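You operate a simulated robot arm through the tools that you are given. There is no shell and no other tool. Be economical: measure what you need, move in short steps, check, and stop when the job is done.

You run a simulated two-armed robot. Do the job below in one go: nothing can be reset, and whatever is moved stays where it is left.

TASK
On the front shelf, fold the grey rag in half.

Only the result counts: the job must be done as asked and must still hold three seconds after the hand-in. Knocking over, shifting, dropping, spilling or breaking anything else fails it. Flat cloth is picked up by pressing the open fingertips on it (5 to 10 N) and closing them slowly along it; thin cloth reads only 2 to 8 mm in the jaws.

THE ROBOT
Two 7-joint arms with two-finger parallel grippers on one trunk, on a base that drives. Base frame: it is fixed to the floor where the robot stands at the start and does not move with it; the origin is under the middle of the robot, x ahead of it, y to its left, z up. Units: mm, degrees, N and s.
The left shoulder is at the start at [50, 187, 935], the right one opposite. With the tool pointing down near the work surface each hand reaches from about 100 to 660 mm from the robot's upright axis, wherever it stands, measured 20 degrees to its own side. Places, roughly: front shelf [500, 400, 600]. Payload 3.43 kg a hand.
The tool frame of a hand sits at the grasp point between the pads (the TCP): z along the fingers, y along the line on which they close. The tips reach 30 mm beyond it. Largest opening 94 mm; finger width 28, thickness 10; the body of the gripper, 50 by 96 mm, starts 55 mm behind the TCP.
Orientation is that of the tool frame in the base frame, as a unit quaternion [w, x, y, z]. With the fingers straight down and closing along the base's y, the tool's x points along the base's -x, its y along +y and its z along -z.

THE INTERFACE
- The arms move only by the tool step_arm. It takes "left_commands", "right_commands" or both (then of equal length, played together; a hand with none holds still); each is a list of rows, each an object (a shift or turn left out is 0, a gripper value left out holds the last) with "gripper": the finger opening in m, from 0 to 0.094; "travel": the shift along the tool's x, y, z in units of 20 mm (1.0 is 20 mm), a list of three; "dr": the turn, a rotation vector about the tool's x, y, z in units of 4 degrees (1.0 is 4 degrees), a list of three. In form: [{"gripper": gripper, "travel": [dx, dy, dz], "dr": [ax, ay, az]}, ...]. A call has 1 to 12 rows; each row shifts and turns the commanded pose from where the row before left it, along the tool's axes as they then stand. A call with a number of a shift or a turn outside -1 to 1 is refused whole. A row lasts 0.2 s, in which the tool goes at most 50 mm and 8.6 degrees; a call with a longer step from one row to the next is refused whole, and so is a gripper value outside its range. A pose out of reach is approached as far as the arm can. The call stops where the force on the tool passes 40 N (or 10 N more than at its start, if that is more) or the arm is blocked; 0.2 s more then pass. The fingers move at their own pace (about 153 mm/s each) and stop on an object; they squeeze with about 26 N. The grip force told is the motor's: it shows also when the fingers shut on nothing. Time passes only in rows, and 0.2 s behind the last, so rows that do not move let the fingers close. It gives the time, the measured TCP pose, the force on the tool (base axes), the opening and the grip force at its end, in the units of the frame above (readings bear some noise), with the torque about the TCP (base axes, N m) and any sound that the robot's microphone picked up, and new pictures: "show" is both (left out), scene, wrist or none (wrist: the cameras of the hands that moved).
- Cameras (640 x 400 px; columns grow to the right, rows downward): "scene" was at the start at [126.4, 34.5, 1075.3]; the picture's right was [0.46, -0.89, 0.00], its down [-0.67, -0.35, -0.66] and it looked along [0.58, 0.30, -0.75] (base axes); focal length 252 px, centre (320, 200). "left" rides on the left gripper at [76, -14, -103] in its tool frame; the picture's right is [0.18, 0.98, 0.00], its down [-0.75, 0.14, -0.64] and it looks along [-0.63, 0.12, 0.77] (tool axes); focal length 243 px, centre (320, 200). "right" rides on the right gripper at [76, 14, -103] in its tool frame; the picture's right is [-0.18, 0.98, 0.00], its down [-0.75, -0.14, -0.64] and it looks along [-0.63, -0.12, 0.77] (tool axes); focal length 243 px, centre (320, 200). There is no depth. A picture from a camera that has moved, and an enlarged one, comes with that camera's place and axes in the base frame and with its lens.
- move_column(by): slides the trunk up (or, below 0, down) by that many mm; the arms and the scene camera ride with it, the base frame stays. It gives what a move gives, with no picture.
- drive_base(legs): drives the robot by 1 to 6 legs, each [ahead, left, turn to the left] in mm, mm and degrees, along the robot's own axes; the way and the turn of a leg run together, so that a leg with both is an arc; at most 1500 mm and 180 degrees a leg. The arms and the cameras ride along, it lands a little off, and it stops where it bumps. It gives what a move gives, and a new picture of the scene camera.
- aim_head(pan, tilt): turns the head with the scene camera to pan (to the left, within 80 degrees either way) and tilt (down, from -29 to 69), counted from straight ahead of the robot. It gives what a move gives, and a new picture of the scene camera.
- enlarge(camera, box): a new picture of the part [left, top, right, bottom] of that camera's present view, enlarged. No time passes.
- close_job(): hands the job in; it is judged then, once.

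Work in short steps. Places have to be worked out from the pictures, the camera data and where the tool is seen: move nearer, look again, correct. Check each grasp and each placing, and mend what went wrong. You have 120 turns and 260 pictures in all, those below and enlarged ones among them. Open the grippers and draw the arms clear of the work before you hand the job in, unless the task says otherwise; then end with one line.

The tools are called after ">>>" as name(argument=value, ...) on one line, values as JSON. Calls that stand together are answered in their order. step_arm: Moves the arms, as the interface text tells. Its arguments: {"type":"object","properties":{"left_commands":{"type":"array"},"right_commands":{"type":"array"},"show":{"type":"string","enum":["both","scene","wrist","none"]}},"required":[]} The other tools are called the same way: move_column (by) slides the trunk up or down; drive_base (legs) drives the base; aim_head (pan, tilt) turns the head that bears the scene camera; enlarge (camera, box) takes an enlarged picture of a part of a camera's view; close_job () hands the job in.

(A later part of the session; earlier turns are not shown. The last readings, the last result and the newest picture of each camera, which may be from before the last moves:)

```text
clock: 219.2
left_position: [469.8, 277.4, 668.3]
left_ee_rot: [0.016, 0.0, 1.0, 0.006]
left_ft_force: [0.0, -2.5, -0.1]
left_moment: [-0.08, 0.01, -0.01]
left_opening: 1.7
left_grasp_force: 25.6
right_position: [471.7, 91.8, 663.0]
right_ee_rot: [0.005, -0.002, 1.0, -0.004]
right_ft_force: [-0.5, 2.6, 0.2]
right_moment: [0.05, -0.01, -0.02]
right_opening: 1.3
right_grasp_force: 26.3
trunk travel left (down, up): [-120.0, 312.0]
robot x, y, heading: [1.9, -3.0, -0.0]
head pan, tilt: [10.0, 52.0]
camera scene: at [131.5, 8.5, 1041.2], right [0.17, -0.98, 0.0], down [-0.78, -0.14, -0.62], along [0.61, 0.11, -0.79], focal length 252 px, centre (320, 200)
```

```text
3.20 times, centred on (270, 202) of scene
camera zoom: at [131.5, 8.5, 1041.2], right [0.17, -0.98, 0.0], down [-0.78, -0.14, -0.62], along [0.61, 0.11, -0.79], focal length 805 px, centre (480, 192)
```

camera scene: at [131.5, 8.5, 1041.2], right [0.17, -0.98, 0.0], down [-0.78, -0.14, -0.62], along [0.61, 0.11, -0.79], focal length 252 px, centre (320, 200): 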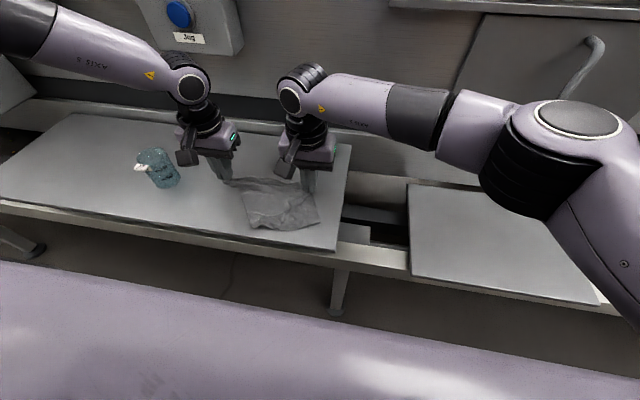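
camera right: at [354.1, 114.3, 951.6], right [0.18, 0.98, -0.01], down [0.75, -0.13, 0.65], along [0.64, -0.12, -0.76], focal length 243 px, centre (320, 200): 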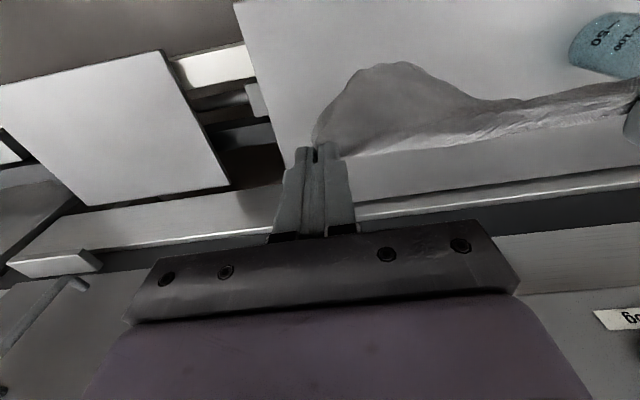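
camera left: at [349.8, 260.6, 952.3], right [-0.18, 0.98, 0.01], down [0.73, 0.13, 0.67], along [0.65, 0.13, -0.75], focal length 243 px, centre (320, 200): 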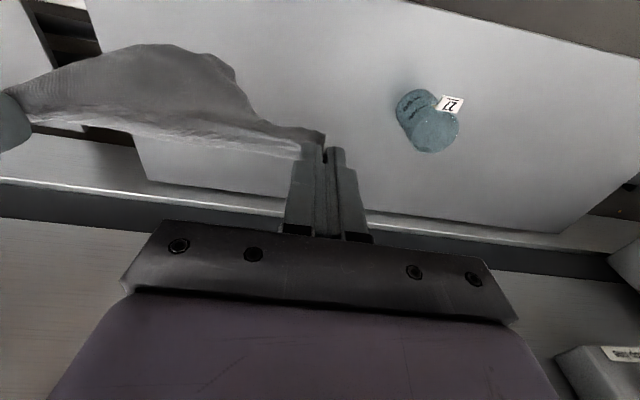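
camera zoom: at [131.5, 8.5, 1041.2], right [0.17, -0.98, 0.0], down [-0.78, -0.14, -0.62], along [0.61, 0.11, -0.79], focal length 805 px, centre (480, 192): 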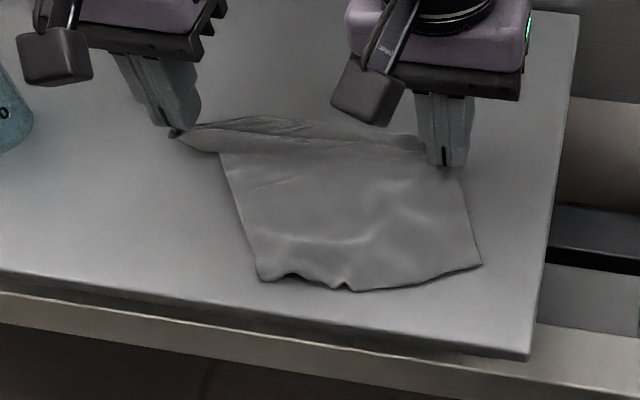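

Interesting: it is laying as a broad, roughly rectangular flap with the crease along the hands. I finish lowering, release both, withdraw, and look.

>>> step_arm(left_commands=[{"travel": [-0.4, 0, 0.35]}, {"travel": [-0.2, 0, 0.3]}, {}, {"gripper": 0.02}, {}, {"travel": [0, 0, -0.6]}, {"travel": [0, 0, -1]}, {"travel": [0, 0.5, -1]}, {"travel": [0, 0.5, -1]}, {"travel": [0, 0.5, -1]}, {}], right_commands=[{"travel": [-0.4, 0, 0.25]}, {"travel": [-0.2, 0, 0.15]}, {}, {"gripper": 0.02}, {}, {"travel": [0, 0, -0.6]}, {"travel": [0, 0, -1]}, {"travel": [0, -1, -1]}, {"travel": [0, -1, -1]}, {"travel": [0, -1, -1]}, {}], show="none")

>>> enlarge(camera="scene", box=[180, 145, 340, 245])

>>> enlarge(camera="left", box=[0, 0, 400, 250])

```text
clock: 221.6
left_position: [476.9, 305.0, 747.4]
left_ee_rot: [0.015, 0.001, 1.0, 0.006]
left_ft_force: [0.3, -0.5, 0.1]
left_moment: [0.0, -0.02, 0.0]
left_opening: 19.6
left_grasp_force: 0.1
right_position: [482.4, 32.0, 747.9]
right_ee_rot: [0.005, -0.001, 1.0, -0.003]
right_ft_force: [-0.5, -0.1, 0.0]
right_moment: [0.02, -0.01, -0.01]
right_opening: 19.9
right_grasp_force: 0.0
trunk travel left (down, up): [-120.0, 312.0]
robot x, y, heading: [-2.8, -5.6, -0.2]
head pan, tilt: [10.0, 52.0]
```

```text
4.00 times, centred on (260, 195) of scene
camera zoom: at [131.4, 8.4, 1041.2], right [0.17, -0.98, 0.0], down [-0.78, -0.14, -0.62], along [0.61, 0.11, -0.79], focal length 1007 px, centre (560, 220)
```

zoom: 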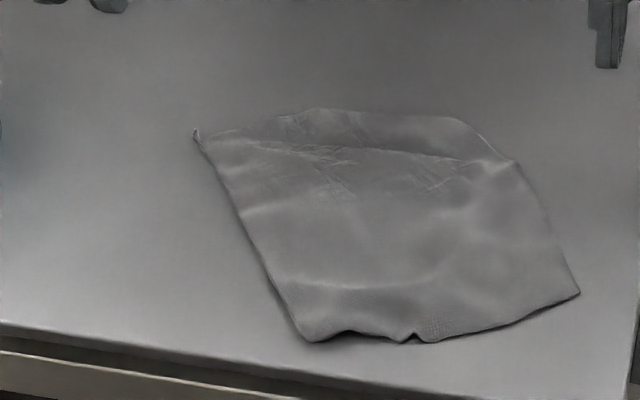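

```text
1.60 times, centred on (200, 125) of left
camera zoom: at [397.4, 290.4, 847.4], right [-0.18, 0.98, 0.01], down [0.73, 0.13, 0.67], along [0.65, 0.13, -0.75], focal length 388 px, centre (512, 320)
```

zoom: 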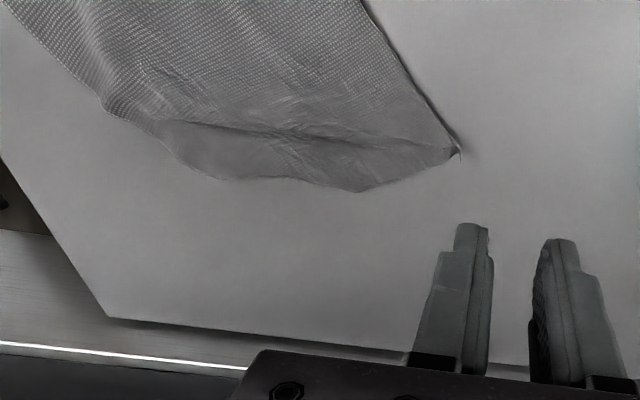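

Far better: the rag is now about 75% open, with corners X1 (483,281), X2 (362,172) and X4 (413,49). Only the far corner is tucked. The front long edge X2–X4 lies within easy reach of both hands. I'll grip its two corners, stretch and lift.

>>> drive_base(legs=[[0, -38, 0]])

>>> step_arm(left_commands=[{"gripper": 0.026, "travel": [0.8, -0.83, 0.4]}, {"travel": [0.8, -0.83, 0.5]}, {"travel": [0.8, -0.83, 0.5]}, {"travel": [0.8, -0.83, 0.5]}, {"travel": [0.8, -0.83, 0.5]}, {"travel": [0.75, -0.83, 0.5]}, {}, {}], right_commands=[{"gripper": 0.026, "travel": [0.533, 0.63, 0.4]}, {"travel": [0.533, 0.63, 0.5]}, {"travel": [0.533, 0.63, 0.5]}, {"travel": [0.533, 0.63, 0.5]}, {"travel": [0.533, 0.63, 0.5]}, {"travel": [0.533, 0.63, 0.5]}, {}, {}], show="wrist")

```text
clock: 222.6
left_position: [477.8, 267.0, 746.6]
left_ee_rot: [0.014, 0.001, 1.0, 0.007]
left_ft_force: [0.3, 0.3, 0.7]
left_moment: [-0.02, 0.01, 0.01]
left_opening: 19.9
left_grasp_force: 0.1
right_position: [481.5, -6.2, 744.6]
right_ee_rot: [0.005, -0.001, 1.0, -0.004]
right_ft_force: [0.5, 0.9, -0.1]
right_moment: [0.0, 0.03, 0.0]
right_opening: 20.2
right_grasp_force: 0.1
trunk travel left (down, up): [-120.0, 312.0]
robot x, y, heading: [-1.9, -37.2, -0.1]
head pan, tilt: [10.0, 52.0]
camera scene: at [131.5, -29.1, 1041.2], right [0.17, -0.98, 0.0], down [-0.78, -0.14, -0.62], along [0.61, 0.11, -0.79], focal length 252 px, centre (320, 200)
```

scene: 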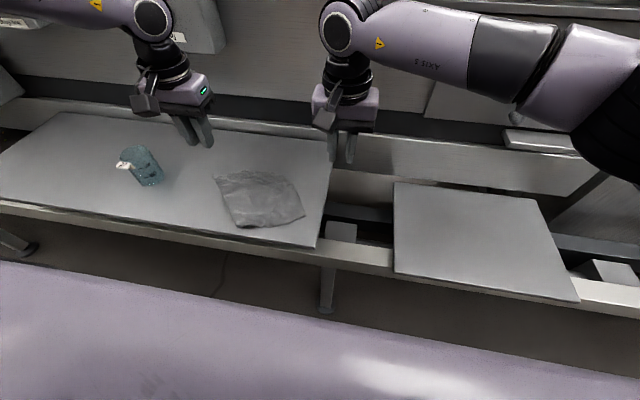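

```text
clock: 224.4
left_position: [385.5, 168.6, 685.6]
left_ee_rot: [0.015, 0.001, 1.0, 0.007]
left_ft_force: [-0.2, -0.4, -0.2]
left_moment: [-0.01, -0.01, 0.04]
left_opening: 26.3
left_grasp_force: 0.0
right_position: [418.2, 69.6, 687.7]
right_ee_rot: [0.005, -0.002, 1.0, -0.004]
right_ft_force: [0.6, 0.3, -1.2]
right_moment: [0.0, 0.0, 0.0]
right_opening: 25.9
right_grasp_force: 0.0
trunk travel left (down, up): [-120.0, 312.0]
robot x, y, heading: [-1.6, -40.8, 0.2]
head pan, tilt: [10.0, 52.0]
camera right: at [341.4, 84.8, 789.9], right [0.18, 0.98, -0.01], down [0.75, -0.13, 0.65], along [0.64, -0.12, -0.76], focal length 243 px, centre (320, 200)
camera left: at [306.3, 153.9, 785.4], right [-0.18, 0.98, 0.01], down [0.73, 0.13, 0.67], along [0.65, 0.13, -0.75], focal length 243 px, centre (320, 200)
```

right: 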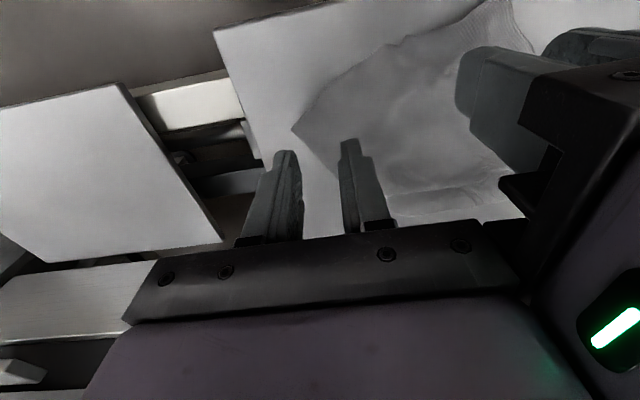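
left: 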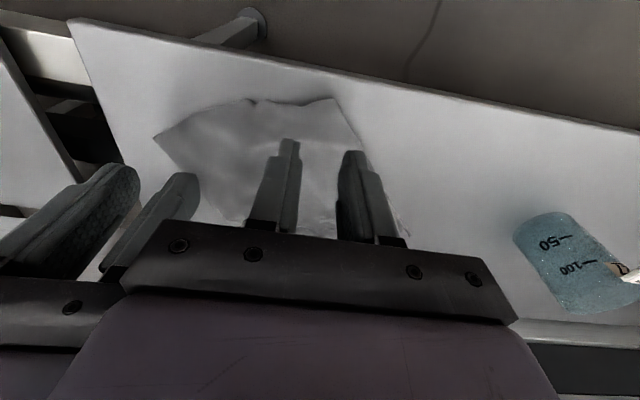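

Both hands are placed over X2 and X4. I lower to contact.

>>> step_arm(left_commands=[{"travel": [0.15, 0.1, 0.5]}, {"travel": [0, 0, 0.5]}, {"travel": [0, 0, 0.3]}, {"travel": [0, 0, 0.2]}, {"travel": [0, 0, 0.13]}, {}, {}], right_commands=[{"travel": [0.1, -0.1, 0.5]}, {"travel": [0, 0, 0.5]}, {"travel": [0, 0, 0.35]}, {"travel": [0, 0, 0.25]}, {"travel": [0, 0, 0.17]}, {}, {}], show="none")

```text
clock: 226.0
left_position: [382.5, 172.1, 653.9]
left_ee_rot: [0.015, 0.0, 1.0, 0.007]
left_ft_force: [-0.3, 0.8, 0.5]
left_moment: [-0.01, -0.01, 0.03]
left_opening: 26.0
left_grasp_force: 0.1
right_position: [418.6, 67.9, 651.3]
right_ee_rot: [0.005, -0.003, 1.0, -0.004]
right_ft_force: [0.7, 0.1, 1.2]
right_moment: [-0.01, 0.03, -0.03]
right_opening: 26.1
right_grasp_force: 0.1
trunk travel left (down, up): [-120.0, 312.0]
robot x, y, heading: [2.5, -38.9, 0.0]
head pan, tilt: [10.0, 52.0]
```

>>> step_arm(left_commands=[{"travel": [0, 0, 0.15]}, {"travel": [0, 0, 0.1]}, {}, {"gripper": 0.022}, {"gripper": 0.019}, {"gripper": 0.016}, {"gripper": 0.013}, {"gripper": 0.01}, {"gripper": 0.007}, {"gripper": 0.004}, {"gripper": 0.0}, {}], right_commands=[{"travel": [0, 0, 0.08]}, {"travel": [0, 0, 0.04]}, {}, {"gripper": 0.022}, {"gripper": 0.019}, {"gripper": 0.016}, {"gripper": 0.013}, {"gripper": 0.01}, {"gripper": 0.007}, {"gripper": 0.004}, {"gripper": 0.0}, {}], show="wrist")

```text
clock: 226.9
left_position: [383.5, 170.3, 652.7]
left_ee_rot: [0.021, 0.002, 1.0, 0.004]
left_ft_force: [-1.6, 0.9, 18.2]
left_moment: [-0.23, 0.25, -0.03]
left_opening: 21.3
left_grasp_force: 0.0
right_position: [416.3, 66.8, 652.4]
right_ee_rot: [0.006, -0.001, 1.0, -0.003]
right_ft_force: [-0.7, -0.9, 9.0]
right_moment: [0.08, 0.12, 0.0]
right_opening: 21.5
right_grasp_force: 0.1
trunk travel left (down, up): [-120.0, 312.0]
robot x, y, heading: [1.9, -38.3, 0.2]
head pan, tilt: [10.0, 52.0]
stopped in row 4 (left hand): the force on the tool passed its limit at 45 N (the readings are from after the stop); the commanded pose is now the measured one
camera right: at [338.2, 81.7, 753.7], right [0.18, 0.98, 0.0], down [0.75, -0.14, 0.65], along [0.64, -0.12, -0.76], focal length 243 px, centre (320, 200)
camera left: at [303.4, 155.1, 751.0], right [-0.18, 0.98, 0.0], down [0.73, 0.13, 0.67], along [0.66, 0.12, -0.74], focal length 243 px, centre (320, 200)
```

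right: 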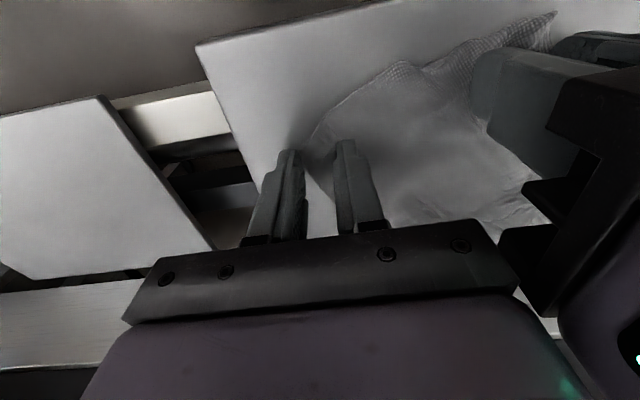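
left: 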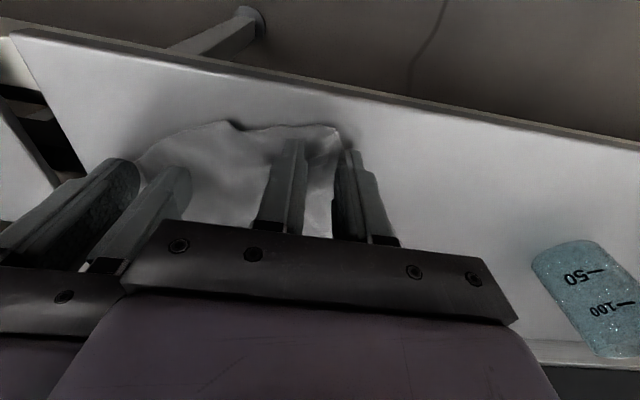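

The left hand pressed too hard. I ease it and continue the slow closing.

>>> step_arm(left_commands=[{"travel": [0, 0, -0.08]}, {"gripper": 0.018}, {"gripper": 0.015}, {"gripper": 0.012}, {"gripper": 0.009}, {"gripper": 0.006}, {"gripper": 0.003}, {"gripper": 0.0}, {}, {}], right_commands=[{}, {"gripper": 0.018}, {"gripper": 0.015}, {"gripper": 0.012}, {"gripper": 0.009}, {"gripper": 0.006}, {"gripper": 0.003}, {"gripper": 0.0}, {}, {}], show="wrist")

```text
clock: 229.1
left_position: [382.7, 170.4, 653.3]
left_ee_rot: [0.019, 0.001, 1.0, 0.006]
left_ft_force: [-0.7, -0.7, 0.8]
left_moment: [-0.01, 0.05, 0.02]
left_opening: 0.0
left_grasp_force: 26.1
right_position: [416.8, 67.0, 651.4]
right_ee_rot: [0.006, -0.001, 1.0, -0.003]
right_ft_force: [-0.4, 0.4, 26.9]
right_moment: [0.09, 0.14, 0.0]
right_opening: 1.7
right_grasp_force: 25.8
trunk travel left (down, up): [-120.0, 312.0]
robot x, y, heading: [-1.2, -37.3, 0.0]
head pan, tilt: [10.0, 52.0]
camera right: at [338.3, 81.8, 753.6], right [0.18, 0.98, 0.0], down [0.75, -0.14, 0.65], along [0.64, -0.12, -0.76], focal length 243 px, centre (320, 200)
camera left: at [302.6, 155.9, 751.7], right [-0.18, 0.98, 0.01], down [0.73, 0.13, 0.67], along [0.66, 0.13, -0.74], focal length 243 px, centre (320, 200)
```

right: 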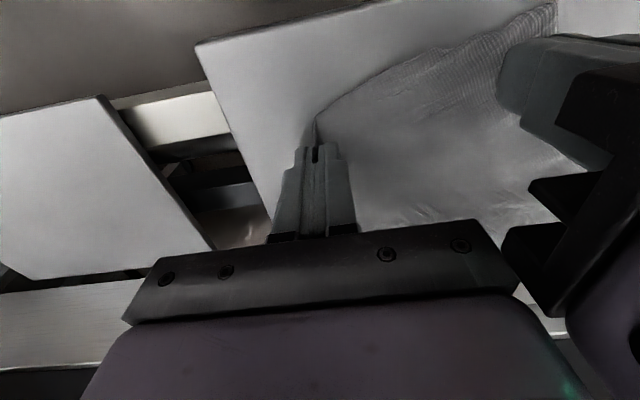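
left: 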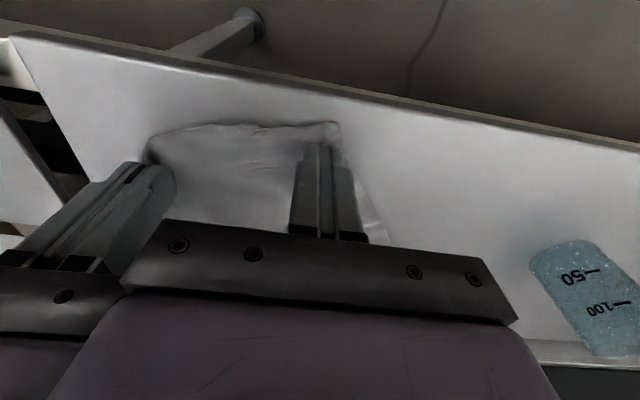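

The right holds X4 but the left slipped empty. I reopen the left slightly raised, press again with a bit more force, and close.

>>> step_arm(left_commands=[{"gripper": 0.03, "travel": [0, 0, -0.35]}, {}, {"travel": [0, 0, 0.3]}, {"travel": [0, 0, 0.13]}, {}, {"gripper": 0.025}, {"gripper": 0.02}, {"gripper": 0.015}, {"gripper": 0.01}, {"gripper": 0.005}, {"gripper": 0.0}, {}], show="none")

```text
clock: 231.7
left_position: [382.3, 170.1, 652.4]
left_ee_rot: [0.02, 0.001, 1.0, 0.005]
left_ft_force: [3.2, -8.7, 20.7]
left_moment: [-0.44, 0.14, 0.14]
left_opening: 2.2
left_grasp_force: 25.9
right_position: [415.0, 67.3, 650.6]
right_ee_rot: [0.007, -0.001, 1.0, -0.002]
right_ft_force: [0.9, 5.3, 22.1]
right_moment: [0.19, 0.09, -0.03]
right_opening: 1.9
right_grasp_force: 25.9
trunk travel left (down, up): [-120.0, 312.0]
robot x, y, heading: [-1.1, -41.4, 0.0]
head pan, tilt: [10.0, 52.0]
```

Both front corners are held (2.2 and 1.9 mm), with the short edge tight between them. I lift 215 mm so the whole rag hangs from this edge, align the hands at x≈360, and wait for it to open.

>>> move_column(by=215)

>>> step_arm(left_commands=[{"travel": [0.2, 0.3, 0]}, {"travel": [0.3, 0.35, 0]}, {"travel": [0.3, 0.35, 0]}, {"travel": [0.3, 0.35, 0]}, {}, {}, {}, {}, {}, {}], right_commands=[{"travel": [0.65, 0.25, 0]}, {"travel": [0.7, 0.35, 0]}, {"travel": [0.7, 0.35, 0]}, {"travel": [0.7, 0.3, 0]}, {}, {}, {}, {}, {}, {}], show="both")

>>> enlarge(camera="scene", box=[180, 140, 380, 265])

```text
clock: 234.0
left_position: [383.7, 171.5, 865.1]
left_ee_rot: [0.018, 0.001, 1.0, 0.006]
left_ft_force: [0.7, -3.6, -1.2]
left_moment: [-0.11, -0.05, 0.08]
left_opening: 1.8
left_grasp_force: 26.0
right_position: [415.7, 67.9, 864.5]
right_ee_rot: [0.005, -0.002, 1.0, -0.003]
right_ft_force: [-2.0, 3.1, -0.3]
right_moment: [0.12, 0.06, -0.03]
right_opening: 1.7
right_grasp_force: 25.8
trunk travel left (down, up): [-335.0, 97.0]
robot x, y, heading: [0.5, -38.7, -0.0]
head pan, tilt: [10.0, 52.0]
```

```text
clock: 236.2
left_position: [361.1, 198.1, 864.9]
left_ee_rot: [0.017, 0.002, 1.0, 0.006]
left_ft_force: [-0.5, -0.6, -0.2]
left_moment: [-0.04, 0.0, 0.03]
left_opening: 1.8
left_grasp_force: 25.7
right_position: [360.5, 92.1, 864.2]
right_ee_rot: [0.005, -0.002, 1.0, -0.003]
right_ft_force: [0.3, 0.4, 0.2]
right_moment: [0.03, 0.02, -0.03]
right_opening: 2.0
right_grasp_force: 25.2
trunk travel left (down, up): [-335.0, 97.0]
robot x, y, heading: [-0.1, -38.6, -0.0]
head pan, tilt: [10.0, 52.0]
camera scene: at [131.5, -29.1, 1256.2], right [0.17, -0.98, 0.0], down [-0.78, -0.14, -0.62], along [0.61, 0.11, -0.79], focal length 252 px, centre (320, 200)
camera right: at [283.2, 106.5, 966.8], right [0.18, 0.98, 0.0], down [0.75, -0.13, 0.65], along [0.64, -0.12, -0.76], focal length 243 px, centre (320, 200)
camera left: at [282.0, 183.1, 963.3], right [-0.18, 0.98, 0.01], down [0.73, 0.13, 0.67], along [0.66, 0.13, -0.74], focal length 243 px, centre (320, 200)
```

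scene: 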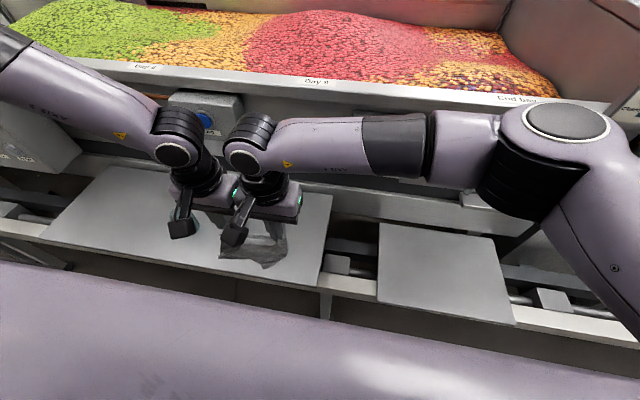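
right: 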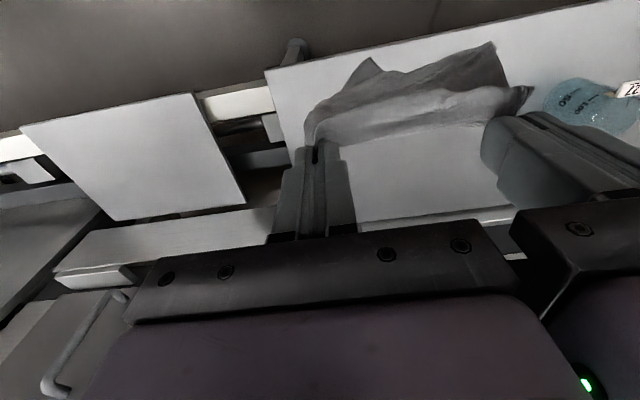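
left: 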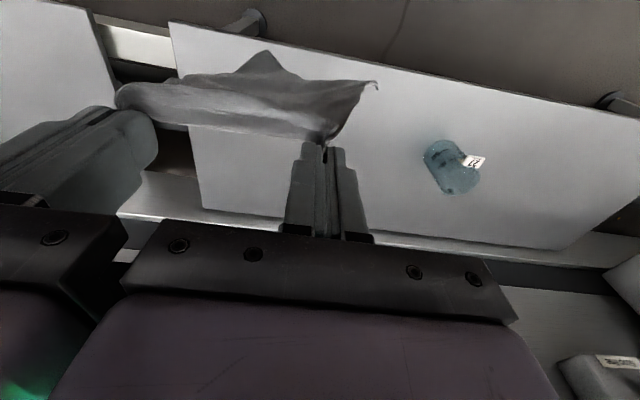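

```text
3.20 times, centred on (280, 202) of scene
camera zoom: at [131.5, -29.1, 1256.2], right [0.17, -0.98, 0.0], down [-0.78, -0.14, -0.62], along [0.61, 0.11, -0.79], focal length 805 px, centre (448, 192)
```

zoom: 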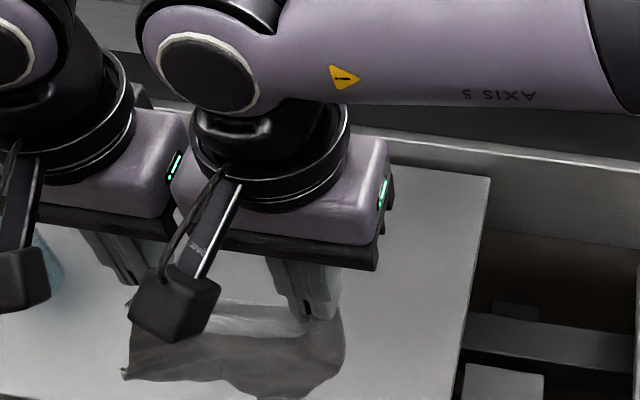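

The rag now hangs nearly fully open, with its far corners about 150 mm below the grips. Time for the fold:
1. Low trunk, raised hands.
2. Let the bottom hem touch near x≈370.
3. Lay the lower half by moving +x while descending.

>>> step_arm(left_commands=[{"travel": [-0.19, 0, -1]}, {"travel": [-0.19, 0, -1]}, {"travel": [-0.19, 0, -1]}, {"travel": [-0.19, 0, -1]}, {"travel": [-0.19, 0, -1]}, {"travel": [-0.19, 0, -1]}, {"travel": [-0.19, 0, -1]}, {}], right_commands=[{"travel": [-0.19, 0, -1]}, {"travel": [-0.19, 0, -1]}, {"travel": [-0.19, 0, -1]}, {"travel": [-0.19, 0, -1]}, {"travel": [-0.19, 0, -1]}, {"travel": [-0.19, 0, -1]}, {"travel": [-0.19, 0, -1]}, {}], show="none")

>>> move_column(by=-200)

>>> step_arm(left_commands=[{"travel": [0, 0, 0.4]}, {"travel": [-0.3, 0, 0.5]}, {"travel": [-0.4, 0, 0.45]}, {"travel": [-0.45, 0, 0.45]}, {"travel": [-0.5, 0, 0.45]}, {"travel": [-0.5, 0, 0.45]}, {"travel": [-0.5, 0, 0.4]}, {"travel": [-0.5, 0, 0.4]}, {"travel": [-0.5, 0, 0.35]}, {"travel": [-0.4, 0, 0.3]}, {}, {}], right_commands=[{"travel": [0, 0, 0.4]}, {"travel": [-0.3, 0, 0.5]}, {"travel": [-0.4, 0, 0.45]}, {"travel": [-0.45, 0, 0.45]}, {"travel": [-0.5, 0, 0.45]}, {"travel": [-0.5, 0, 0.45]}, {"travel": [-0.5, 0, 0.4]}, {"travel": [-0.5, 0, 0.4]}, {"travel": [-0.5, 0, 0.35]}, {"travel": [-0.4, 0, 0.3]}, {}, {}], show="both")

>>> enlarge(camera="scene", box=[170, 140, 370, 265])

```text
clock: 238.0
left_position: [383.2, 196.5, 1006.2]
left_ee_rot: [0.017, 0.001, 1.0, 0.005]
left_ft_force: [-0.2, -1.0, -0.1]
left_moment: [-0.03, -0.02, -0.01]
left_opening: 2.0
left_grasp_force: 26.6
right_position: [386.8, 93.0, 1005.6]
right_ee_rot: [0.006, -0.002, 1.0, -0.004]
right_ft_force: [-0.3, 0.1, 0.1]
right_moment: [0.04, -0.01, -0.01]
right_opening: 2.0
right_grasp_force: 25.9
trunk travel left (down, up): [-335.0, 97.0]
robot x, y, heading: [-1.9, -43.9, 0.1]
head pan, tilt: [10.0, 52.0]
```

```text
clock: 240.2
left_position: [383.3, 196.3, 805.3]
left_ee_rot: [0.017, 0.002, 1.0, 0.006]
left_ft_force: [-0.5, -0.2, -0.9]
left_moment: [0.03, -0.01, 0.0]
left_opening: 1.8
left_grasp_force: 26.1
right_position: [387.5, 93.2, 805.0]
right_ee_rot: [0.005, -0.001, 1.0, -0.003]
right_ft_force: [-0.9, 0.7, 0.5]
right_moment: [-0.02, 0.04, -0.03]
right_opening: 2.0
right_grasp_force: 25.6
trunk travel left (down, up): [-135.0, 297.0]
robot x, y, heading: [-1.4, -37.6, 0.0]
head pan, tilt: [10.0, 52.0]
```

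```text
clock: 242.8
left_position: [468.7, 196.0, 726.4]
left_ee_rot: [0.018, 0.002, 1.0, 0.005]
left_ft_force: [3.8, -20.0, 0.0]
left_moment: [-0.63, -0.15, 0.29]
left_opening: 2.1
left_grasp_force: 26.2
right_position: [485.9, 73.1, 727.2]
right_ee_rot: [0.008, 0.021, 1.0, 0.003]
right_ft_force: [-4.2, 20.4, -1.0]
right_moment: [0.64, 0.14, -0.24]
right_opening: 1.7
right_grasp_force: 26.1
right hand out of reach, approached as far as the arm can: row 10
trunk travel left (down, up): [-135.0, 297.0]
robot x, y, heading: [-1.3, -40.5, 0.1]
head pan, tilt: [10.0, 52.0]
camera scene: at [131.5, -29.1, 1056.2], right [0.17, -0.98, 0.0], down [-0.78, -0.14, -0.62], along [0.61, 0.11, -0.79], focal length 252 px, centre (320, 200)
camera right: at [409.3, 89.7, 829.8], right [0.22, 0.97, 0.01], down [0.74, -0.18, 0.65], along [0.64, -0.14, -0.76], focal length 243 px, centre (320, 200)
camera left: at [388.4, 181.4, 824.4], right [-0.18, 0.98, 0.0], down [0.73, 0.13, 0.67], along [0.66, 0.12, -0.74], focal length 243 px, centre (320, 200)
```

scene: 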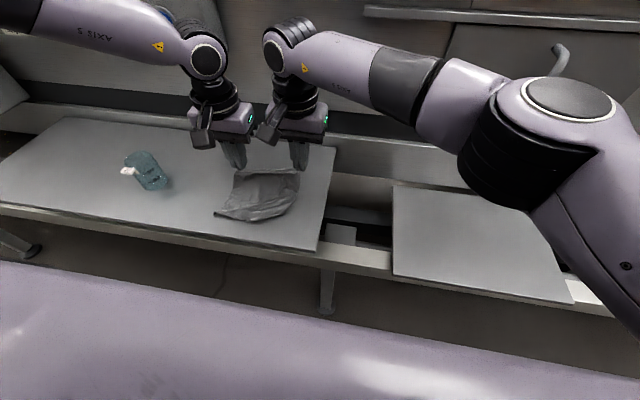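
right: 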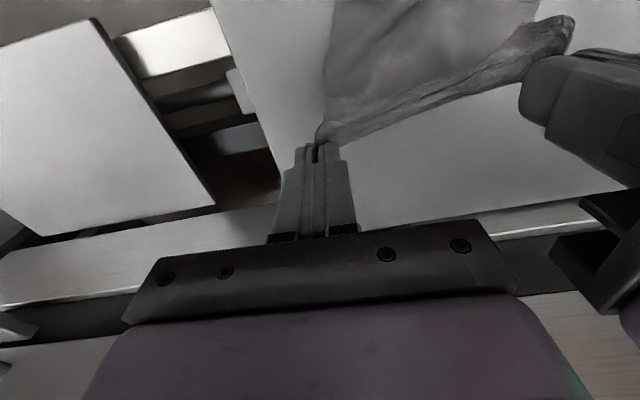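
left: 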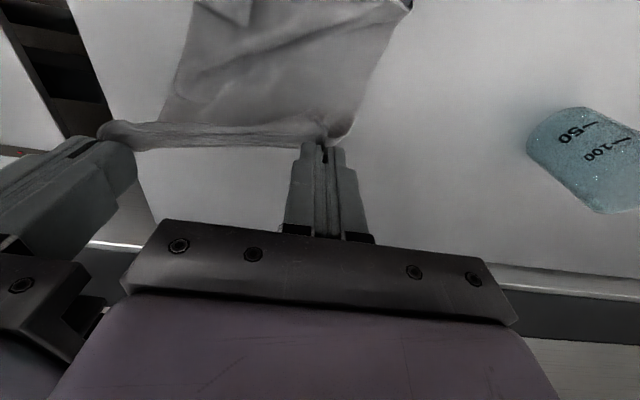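

```text
3.20 times, centred on (270, 202) of scene
camera zoom: at [131.5, -29.1, 1056.2], right [0.17, -0.98, 0.0], down [-0.78, -0.14, -0.62], along [0.61, 0.11, -0.79], focal length 805 px, centre (480, 192)
```

zoom: 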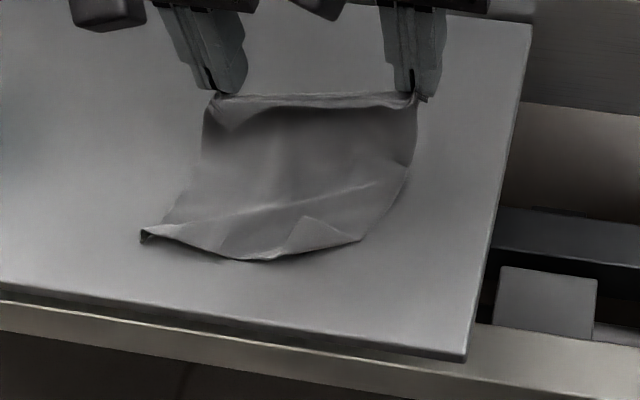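

Excellent: the rag is now an almost fully open sheet. Its hem lies flat near x≈392–415 with just one small corner turned over, and the held edge is raised. I fold the held edge back over, aiming its corners at the hem corners (left grip to about (416,221), right grip to about (433,110)).

>>> step_arm(left_commands=[{"travel": [0.6, 0.25, -0.2]}, {"travel": [0.6, 0.25, 0.4]}, {"travel": [0.55, 0.25, 0.8]}, {"travel": [0.45, 0.25, 0.9]}, {"travel": [0.3, 0.25, 0.9]}, {"travel": [0.15, 0, 0.5]}, {}, {}], right_commands=[{"travel": [0.6, 0.4, -0.2]}, {"travel": [0.6, 0.4, 0.4]}, {"travel": [0.55, 0.35, 0.8]}, {"travel": [0.45, 0.35, 0.9]}, {"travel": [0.3, 0.35, 0.9]}, {"travel": [0.15, 0, 0.5]}, {}, {}], show="scene")

>>> enlarge(camera="scene", box=[170, 140, 370, 265])

```text
clock: 244.6
left_position: [419.1, 219.5, 657.6]
left_ee_rot: [0.023, 0.003, 1.0, 0.001]
left_ft_force: [7.5, -24.3, 2.4]
left_moment: [-0.78, -0.24, 0.34]
left_opening: 1.6
left_grasp_force: 25.8
right_position: [455.2, 88.5, 669.9]
right_ee_rot: [0.008, 0.02, 1.0, 0.001]
right_ft_force: [-6.5, 23.2, -2.2]
right_moment: [0.72, 0.17, -0.25]
right_opening: 1.7
right_grasp_force: 25.9
right hand out of reach, approached as far as the arm can: row 2, 4, 5
trunk travel left (down, up): [-135.0, 297.0]
robot x, y, heading: [-1.1, -38.7, 0.0]
head pan, tilt: [10.0, 52.0]
camera scene: at [131.5, -29.2, 1056.2], right [0.17, -0.98, 0.0], down [-0.78, -0.14, -0.62], along [0.61, 0.11, -0.79], focal length 252 px, centre (320, 200)
```

scene: 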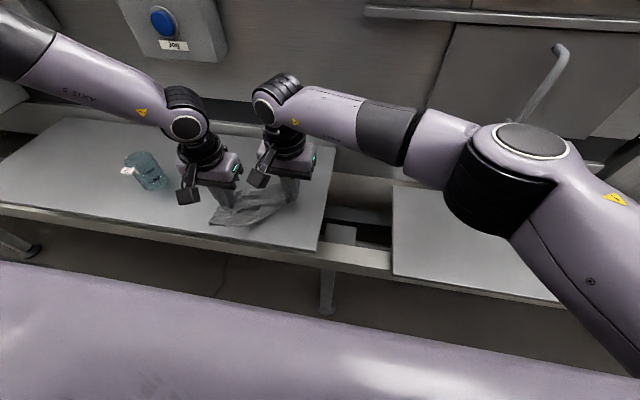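

```text
3.20 times, centred on (270, 202) of scene
camera zoom: at [131.5, -29.2, 1056.2], right [0.17, -0.98, 0.0], down [-0.78, -0.14, -0.62], along [0.61, 0.11, -0.79], focal length 805 px, centre (480, 192)
```

zoom: 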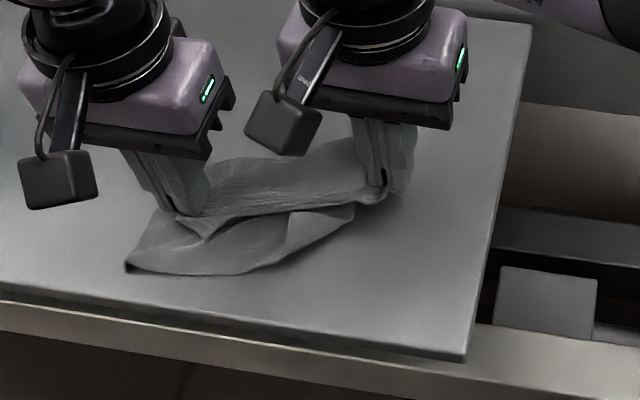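

The right hand reached its limit and pulled the edge tight. I shift the base 25 mm left and bring both hands toward the hem (left to about (394,220), right to about (423,118)).

>>> drive_base(legs=[[0, 27, 0]])

>>> step_arm(left_commands=[{"travel": [0.3, -0.5, -0.3]}, {"travel": [0.4, -0.45, 0]}, {"travel": [0.4, -0.25, 0]}, {"travel": [0.15, 0, 0.1]}, {"travel": [0, 0, 0.2]}, {}, {}], right_commands=[{"travel": [0.4, 0.05, 0]}, {"travel": [0.4, 0.05, 0.1]}, {"travel": [0.4, 0.05, 0.2]}, {"travel": [0.4, 0.05, 0.2]}, {"travel": [0, 0, 0.2]}, {}, {}], show="scene")

>>> enlarge(camera="scene", box=[190, 140, 390, 265])

```text
clock: 245.5
left_position: [418.4, 246.5, 659.3]
left_ee_rot: [0.022, 0.003, 1.0, 0.001]
left_ft_force: [6.7, -23.6, 1.4]
left_moment: [-0.78, -0.21, 0.32]
left_opening: 1.6
left_grasp_force: 26.2
right_position: [454.4, 114.1, 665.2]
right_ee_rot: [0.007, 0.021, 1.0, 0.001]
right_ft_force: [-6.7, 23.9, -1.8]
right_moment: [0.78, 0.19, -0.3]
right_opening: 2.2
right_grasp_force: 26.4
trunk travel left (down, up): [-135.0, 297.0]
robot x, y, heading: [-1.1, -10.6, -0.1]
head pan, tilt: [10.0, 52.0]
camera scene: at [131.5, -2.4, 1056.2], right [0.17, -0.98, 0.0], down [-0.78, -0.14, -0.62], along [0.61, 0.11, -0.79], focal length 252 px, centre (320, 200)
```

scene: 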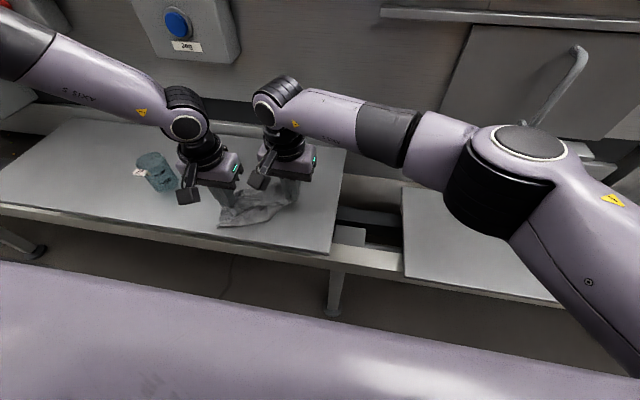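

```text
clock: 247.1
left_position: [392.0, 221.8, 659.4]
left_ee_rot: [0.021, 0.003, 1.0, 0.001]
left_ft_force: [0.6, 0.7, 0.8]
left_moment: [0.02, -0.01, 0.0]
left_opening: 1.6
left_grasp_force: 26.5
right_position: [420.3, 119.6, 652.2]
right_ee_rot: [0.007, 0.022, 1.0, 0.001]
right_ft_force: [-1.4, -1.2, 12.5]
right_moment: [0.03, 0.06, 0.03]
right_opening: 1.7
right_grasp_force: 25.8
trunk travel left (down, up): [-135.0, 297.0]
robot x, y, heading: [0.6, -17.5, 0.3]
head pan, tilt: [10.0, 52.0]
camera scene: at [130.8, -2.6, 1056.5], right [0.17, -0.98, 0.0], down [-0.78, -0.14, -0.62], along [0.61, 0.11, -0.79], focal length 252 px, centre (320, 200)
```

scene: 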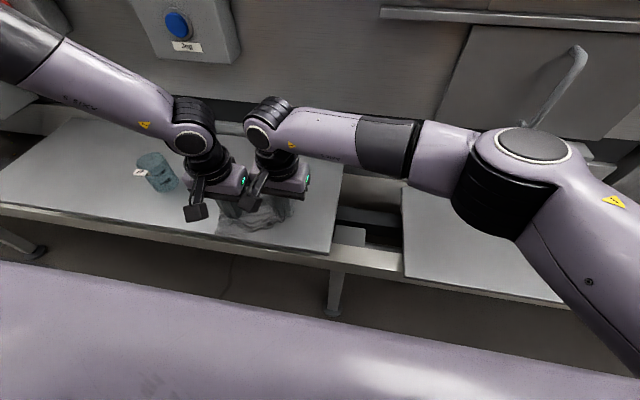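

```text
3.20 times, centred on (290, 202) of scene
camera zoom: at [130.8, -2.6, 1056.5], right [0.17, -0.98, 0.0], down [-0.78, -0.14, -0.62], along [0.61, 0.11, -0.79], focal length 805 px, centre (416, 192)
```

zoom: 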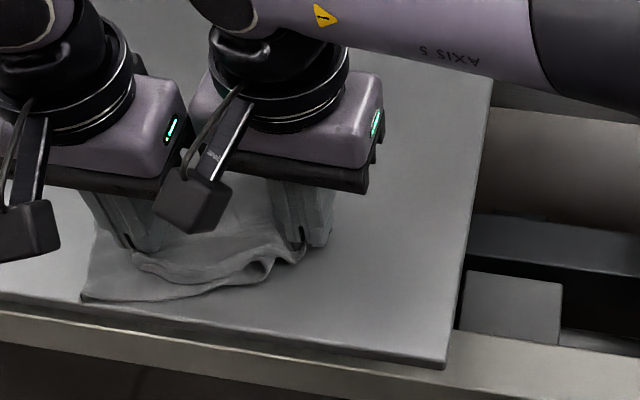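

The held edge now lies near the hem. I lower the left to touch, release both, withdraw and inspect.

>>> step_arm(left_commands=[{"travel": [0, 0, 0.25]}, {}, {"gripper": 0.012}, {"gripper": 0.02}, {"travel": [0, 0, -0.5]}, {"travel": [0, 0, -1]}, {"travel": [0, 0.5, -1]}, {"travel": [0, 1, -1]}, {"travel": [0, 1, -1]}, {}], right_commands=[{"travel": [0, 0, -0.05]}, {}, {"gripper": 0.012}, {"gripper": 0.02}, {"travel": [0, 0, -0.5]}, {"travel": [0, 0, -1]}, {"travel": [0, -0.5, -1]}, {"travel": [0, -1, -1]}, {"travel": [0, -1, -1]}, {}], show="wrist")

>>> enlarge(camera="scene", box=[200, 150, 360, 250])

```text
clock: 249.3
left_position: [390.5, 271.7, 743.5]
left_ee_rot: [0.022, 0.002, 1.0, 0.001]
left_ft_force: [0.4, -0.7, -0.1]
left_moment: [0.02, 0.0, 0.0]
left_opening: 20.0
left_grasp_force: 0.1
right_position: [417.0, 70.4, 742.9]
right_ee_rot: [0.007, 0.021, 1.0, 0.0]
right_ft_force: [0.4, -0.7, -0.7]
right_moment: [0.0, -0.02, 0.01]
right_opening: 20.0
right_grasp_force: 0.0
trunk travel left (down, up): [-135.0, 297.0]
robot x, y, heading: [-1.1, -13.8, 0.1]
head pan, tilt: [10.0, 52.0]
camera right: at [341.1, 87.5, 844.8], right [0.23, 0.97, 0.0], down [0.74, -0.17, 0.65], along [0.64, -0.14, -0.76], focal length 243 px, centre (320, 200)
camera left: at [310.7, 258.0, 843.1], right [-0.18, 0.98, -0.01], down [0.73, 0.14, 0.67], along [0.66, 0.12, -0.74], focal length 243 px, centre (320, 200)
```

right: 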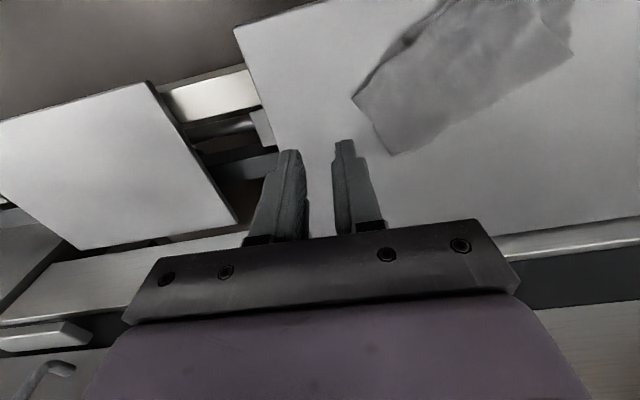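
left: 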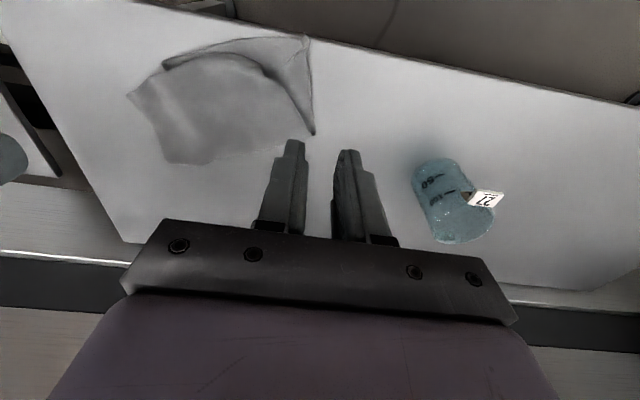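

```text
4.00 times, centred on (280, 200) of scene
camera zoom: at [131.4, -2.4, 1056.2], right [0.17, -0.98, 0.0], down [-0.78, -0.14, -0.62], along [0.61, 0.11, -0.79], focal length 1007 px, centre (480, 200)
```

zoom: 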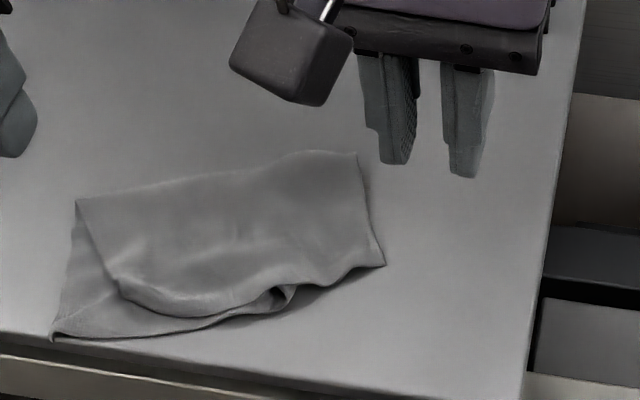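

That is very nearly a proper half fold: crease about 152 mm long, depth about 85 mm. The right corners coincide, and only the top layer's left corner (378,230) falls about 39 mm short of the bottom corner (345,251). I'll pinch the top layer there and draw it into place.

>>> step_arm(left_commands=[{"gripper": 0.022, "travel": [-0.25, -0.9, 0.3]}, {"travel": [0, -0.9, 0.7]}, {"travel": [0, -0.8, 0.9]}, {"travel": [0, 0, 0.9]}, {"travel": [0, 0, 0.7]}, {"travel": [0, 0, 0.5]}, {"travel": [0, 0, 0.15]}, {}, {}], show="wrist")

```text
clock: 251.3
left_position: [399.3, 221.3, 660.3]
left_ee_rot: [0.022, 0.003, 1.0, 0.002]
left_ft_force: [-0.3, -0.6, -1.1]
left_moment: [0.02, -0.02, -0.03]
left_opening: 22.3
left_grasp_force: 0.1
right_position: [417.8, 69.8, 742.3]
right_ee_rot: [0.007, 0.021, 1.0, 0.001]
right_ft_force: [0.4, 0.3, -0.6]
right_moment: [-0.02, -0.01, 0.0]
right_opening: 19.8
right_grasp_force: 0.0
trunk travel left (down, up): [-135.0, 297.0]
robot x, y, heading: [2.7, -11.9, 0.0]
head pan, tilt: [10.0, 52.0]
camera left: at [317.5, 207.4, 758.6], right [-0.18, 0.98, -0.01], down [0.73, 0.14, 0.67], along [0.66, 0.12, -0.74], focal length 243 px, centre (320, 200)
```

left: 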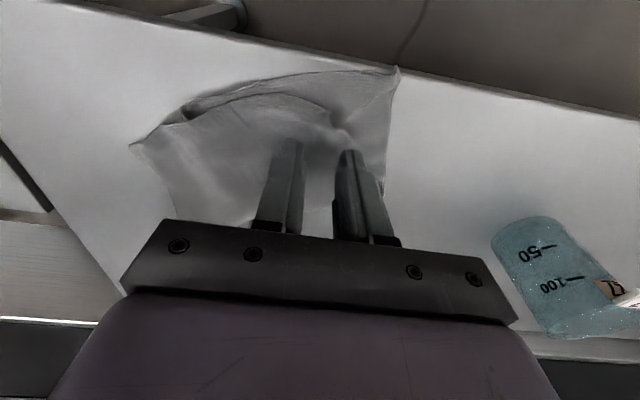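

The fingers are over the top layer's corner. I nudge 7 mm inward, press and close slowly.

>>> step_arm(left_commands=[{"travel": [0, -0.35, 0.15]}, {"travel": [0, 0, 0.13]}, {"travel": [0, 0, 0.13]}, {}, {"gripper": 0.018}, {"gripper": 0.015}, {"gripper": 0.012}, {"gripper": 0.009}, {"gripper": 0.006}, {"gripper": 0.003}, {"gripper": 0.0}, {}], show="wrist")

```text
clock: 253.9
left_position: [398.9, 213.9, 651.2]
left_ee_rot: [0.022, 0.002, 1.0, 0.001]
left_ft_force: [0.1, 0.8, 12.2]
left_moment: [0.05, 0.11, -0.03]
left_opening: 0.0
left_grasp_force: 26.5
right_position: [418.0, 71.0, 741.5]
right_ee_rot: [0.007, 0.021, 1.0, 0.001]
right_ft_force: [-0.2, -0.3, -0.3]
right_moment: [0.02, 0.0, 0.04]
right_opening: 20.1
right_grasp_force: 0.1
trunk travel left (down, up): [-135.0, 297.0]
robot x, y, heading: [2.8, -12.6, -0.1]
head pan, tilt: [10.0, 52.0]
camera left: at [317.3, 199.7, 750.8], right [-0.18, 0.98, -0.01], down [0.72, 0.14, 0.68], along [0.67, 0.12, -0.74], focal length 243 px, centre (320, 200)
```

left: 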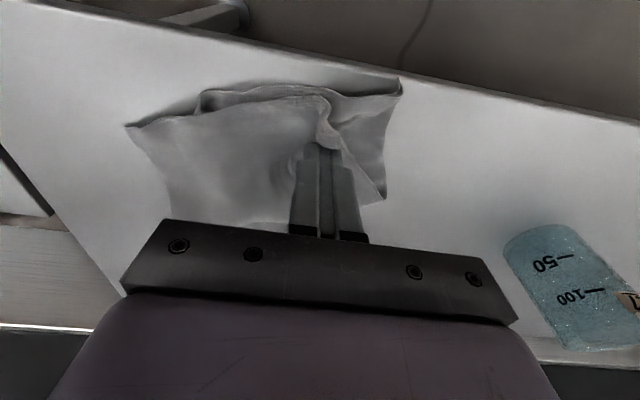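

The pinch came up empty, but closing clearly moved the top layer alone. So I use the closed fingertips, pressed lightly, to slide the top layer's corner outward by (−30,+26).

>>> step_arm(left_commands=[{"travel": [0, 0, -0.03]}, {"travel": [0.2, 0.22, 0]}, {"travel": [0.25, 0.22, 0]}, {"travel": [0.25, 0.22, 0]}, {"travel": [0.25, 0.22, 0]}, {"travel": [0.25, 0.22, 0]}, {"travel": [0.25, 0.2, 0]}, {}, {"travel": [0, 0, -0.8]}, {"travel": [0, 0, -1]}, {"travel": [0, 0.9, -1]}, {"travel": [0, 0.9, -1]}], show="wrist")

>>> enlarge(camera="scene", box=[200, 150, 360, 250])

```text
clock: 256.5
left_position: [367.7, 274.9, 727.0]
left_ee_rot: [0.021, 0.003, 1.0, 0.002]
left_ft_force: [-0.3, 0.0, -0.3]
left_moment: [0.0, -0.02, -0.04]
left_opening: 0.0
left_grasp_force: 26.3
right_position: [417.2, 71.5, 742.2]
right_ee_rot: [0.007, 0.021, 1.0, 0.001]
right_ft_force: [-0.3, 0.5, 0.5]
right_moment: [0.01, 0.01, 0.01]
right_opening: 19.7
right_grasp_force: 0.0
trunk travel left (down, up): [-135.0, 297.0]
robot x, y, heading: [2.3, -9.2, -0.0]
head pan, tilt: [10.0, 52.0]
camera left: at [286.0, 261.4, 826.3], right [-0.18, 0.98, -0.01], down [0.73, 0.14, 0.67], along [0.66, 0.12, -0.74], focal length 243 px, centre (320, 200)
```

left: 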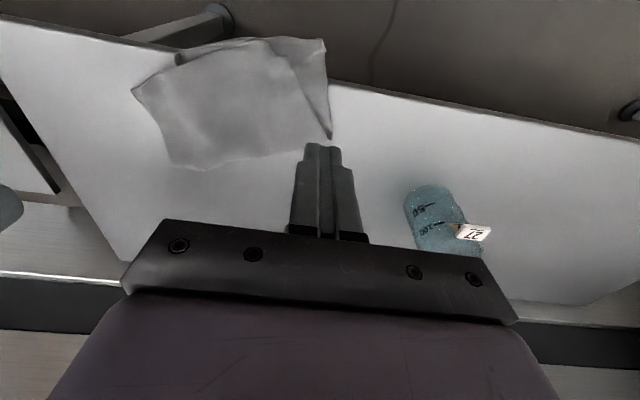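

```text
4.00 times, centred on (280, 200) of scene
camera zoom: at [131.5, -2.3, 1056.2], right [0.17, -0.98, 0.0], down [-0.78, -0.14, -0.62], along [0.61, 0.11, -0.79], focal length 1007 px, centre (480, 200)
```

zoom: 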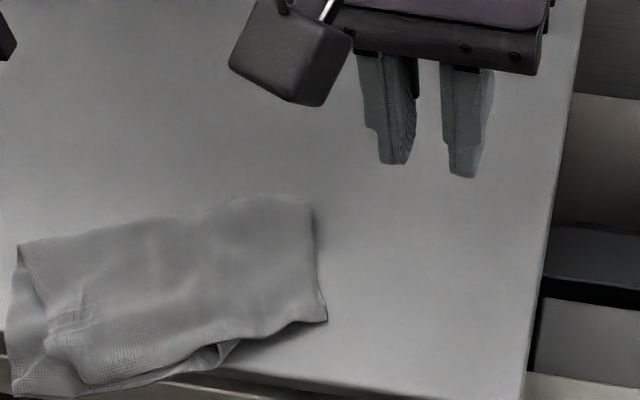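

The drag moved the whole rag, so its front-left now overhangs the board's front edge, though alignment improved. I press on its middle with the closed fingertips and slide it back about 42 mm toward +x.

>>> step_arm(left_commands=[{"travel": [-0.4, -1, 0]}, {"travel": [-0.4, -1, 0.4]}, {"travel": [-0.1, -0.9, 0.8]}, {"travel": [0, 0, 0.9]}, {"travel": [0, 0, 0.9]}, {"travel": [0, 0, 0.4]}, {"travel": [0, 0, 0.2]}, {"travel": [0, 0, 0.1]}, {}, {}], show="none")

```text
clock: 258.7
left_position: [386.9, 218.1, 654.1]
left_ee_rot: [0.022, 0.003, 1.0, 0.001]
left_ft_force: [0.7, -0.4, -0.5]
left_moment: [-0.01, -0.04, -0.01]
left_opening: 0.0
left_grasp_force: 25.8
right_position: [417.7, 71.2, 742.7]
right_ee_rot: [0.006, 0.021, 1.0, 0.002]
right_ft_force: [0.1, -1.0, 0.6]
right_moment: [-0.01, -0.02, -0.01]
right_opening: 20.0
right_grasp_force: 0.1
trunk travel left (down, up): [-135.0, 297.0]
robot x, y, heading: [-1.4, -11.1, 0.2]
head pan, tilt: [10.0, 52.0]
```

>>> step_arm(left_commands=[{"travel": [0, 0, 0.12]}, {"travel": [0, 0, 0.12]}, {"travel": [-0.25, 0, 0]}, {"travel": [-0.3, -0.02, 0]}, {"travel": [-0.3, -0.02, 0]}, {"travel": [-0.3, -0.02, 0]}, {"travel": [-0.3, -0.02, 0]}, {"travel": [-0.3, 0, 0]}, {"travel": [-0.3, 0, 0]}, {}], show="scene")

>>> enlarge(camera="scene", box=[190, 150, 350, 250])

```text
clock: 260.9
left_position: [428.0, 215.0, 652.0]
left_ee_rot: [0.022, 0.002, 1.0, 0.002]
left_ft_force: [-2.6, 0.1, 17.7]
left_moment: [-0.03, 0.27, -0.02]
left_opening: 0.0
left_grasp_force: 26.4
right_position: [416.4, 69.2, 742.2]
right_ee_rot: [0.007, 0.021, 1.0, 0.002]
right_ft_force: [0.6, 0.0, 0.3]
right_moment: [0.04, 0.02, -0.04]
right_opening: 20.2
right_grasp_force: 0.0
trunk travel left (down, up): [-135.0, 297.0]
robot x, y, heading: [0.3, -12.8, -0.2]
head pan, tilt: [10.0, 52.0]
camera scene: at [130.5, -2.9, 1056.4], right [0.17, -0.98, 0.0], down [-0.78, -0.14, -0.62], along [0.61, 0.11, -0.79], focal length 252 px, centre (320, 200)
```

scene: 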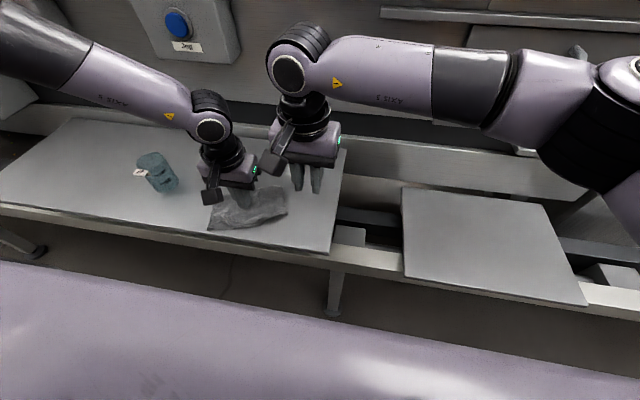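

```text
4.00 times, centred on (270, 200) of scene
camera zoom: at [130.5, -2.9, 1056.4], right [0.17, -0.98, 0.0], down [-0.78, -0.14, -0.62], along [0.61, 0.11, -0.79], focal length 1007 px, centre (520, 200)
```

zoom: 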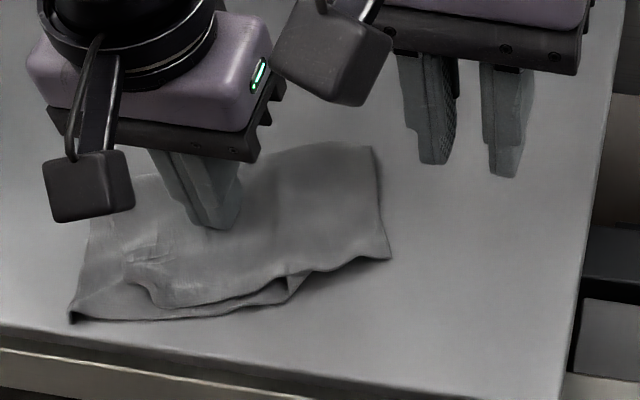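

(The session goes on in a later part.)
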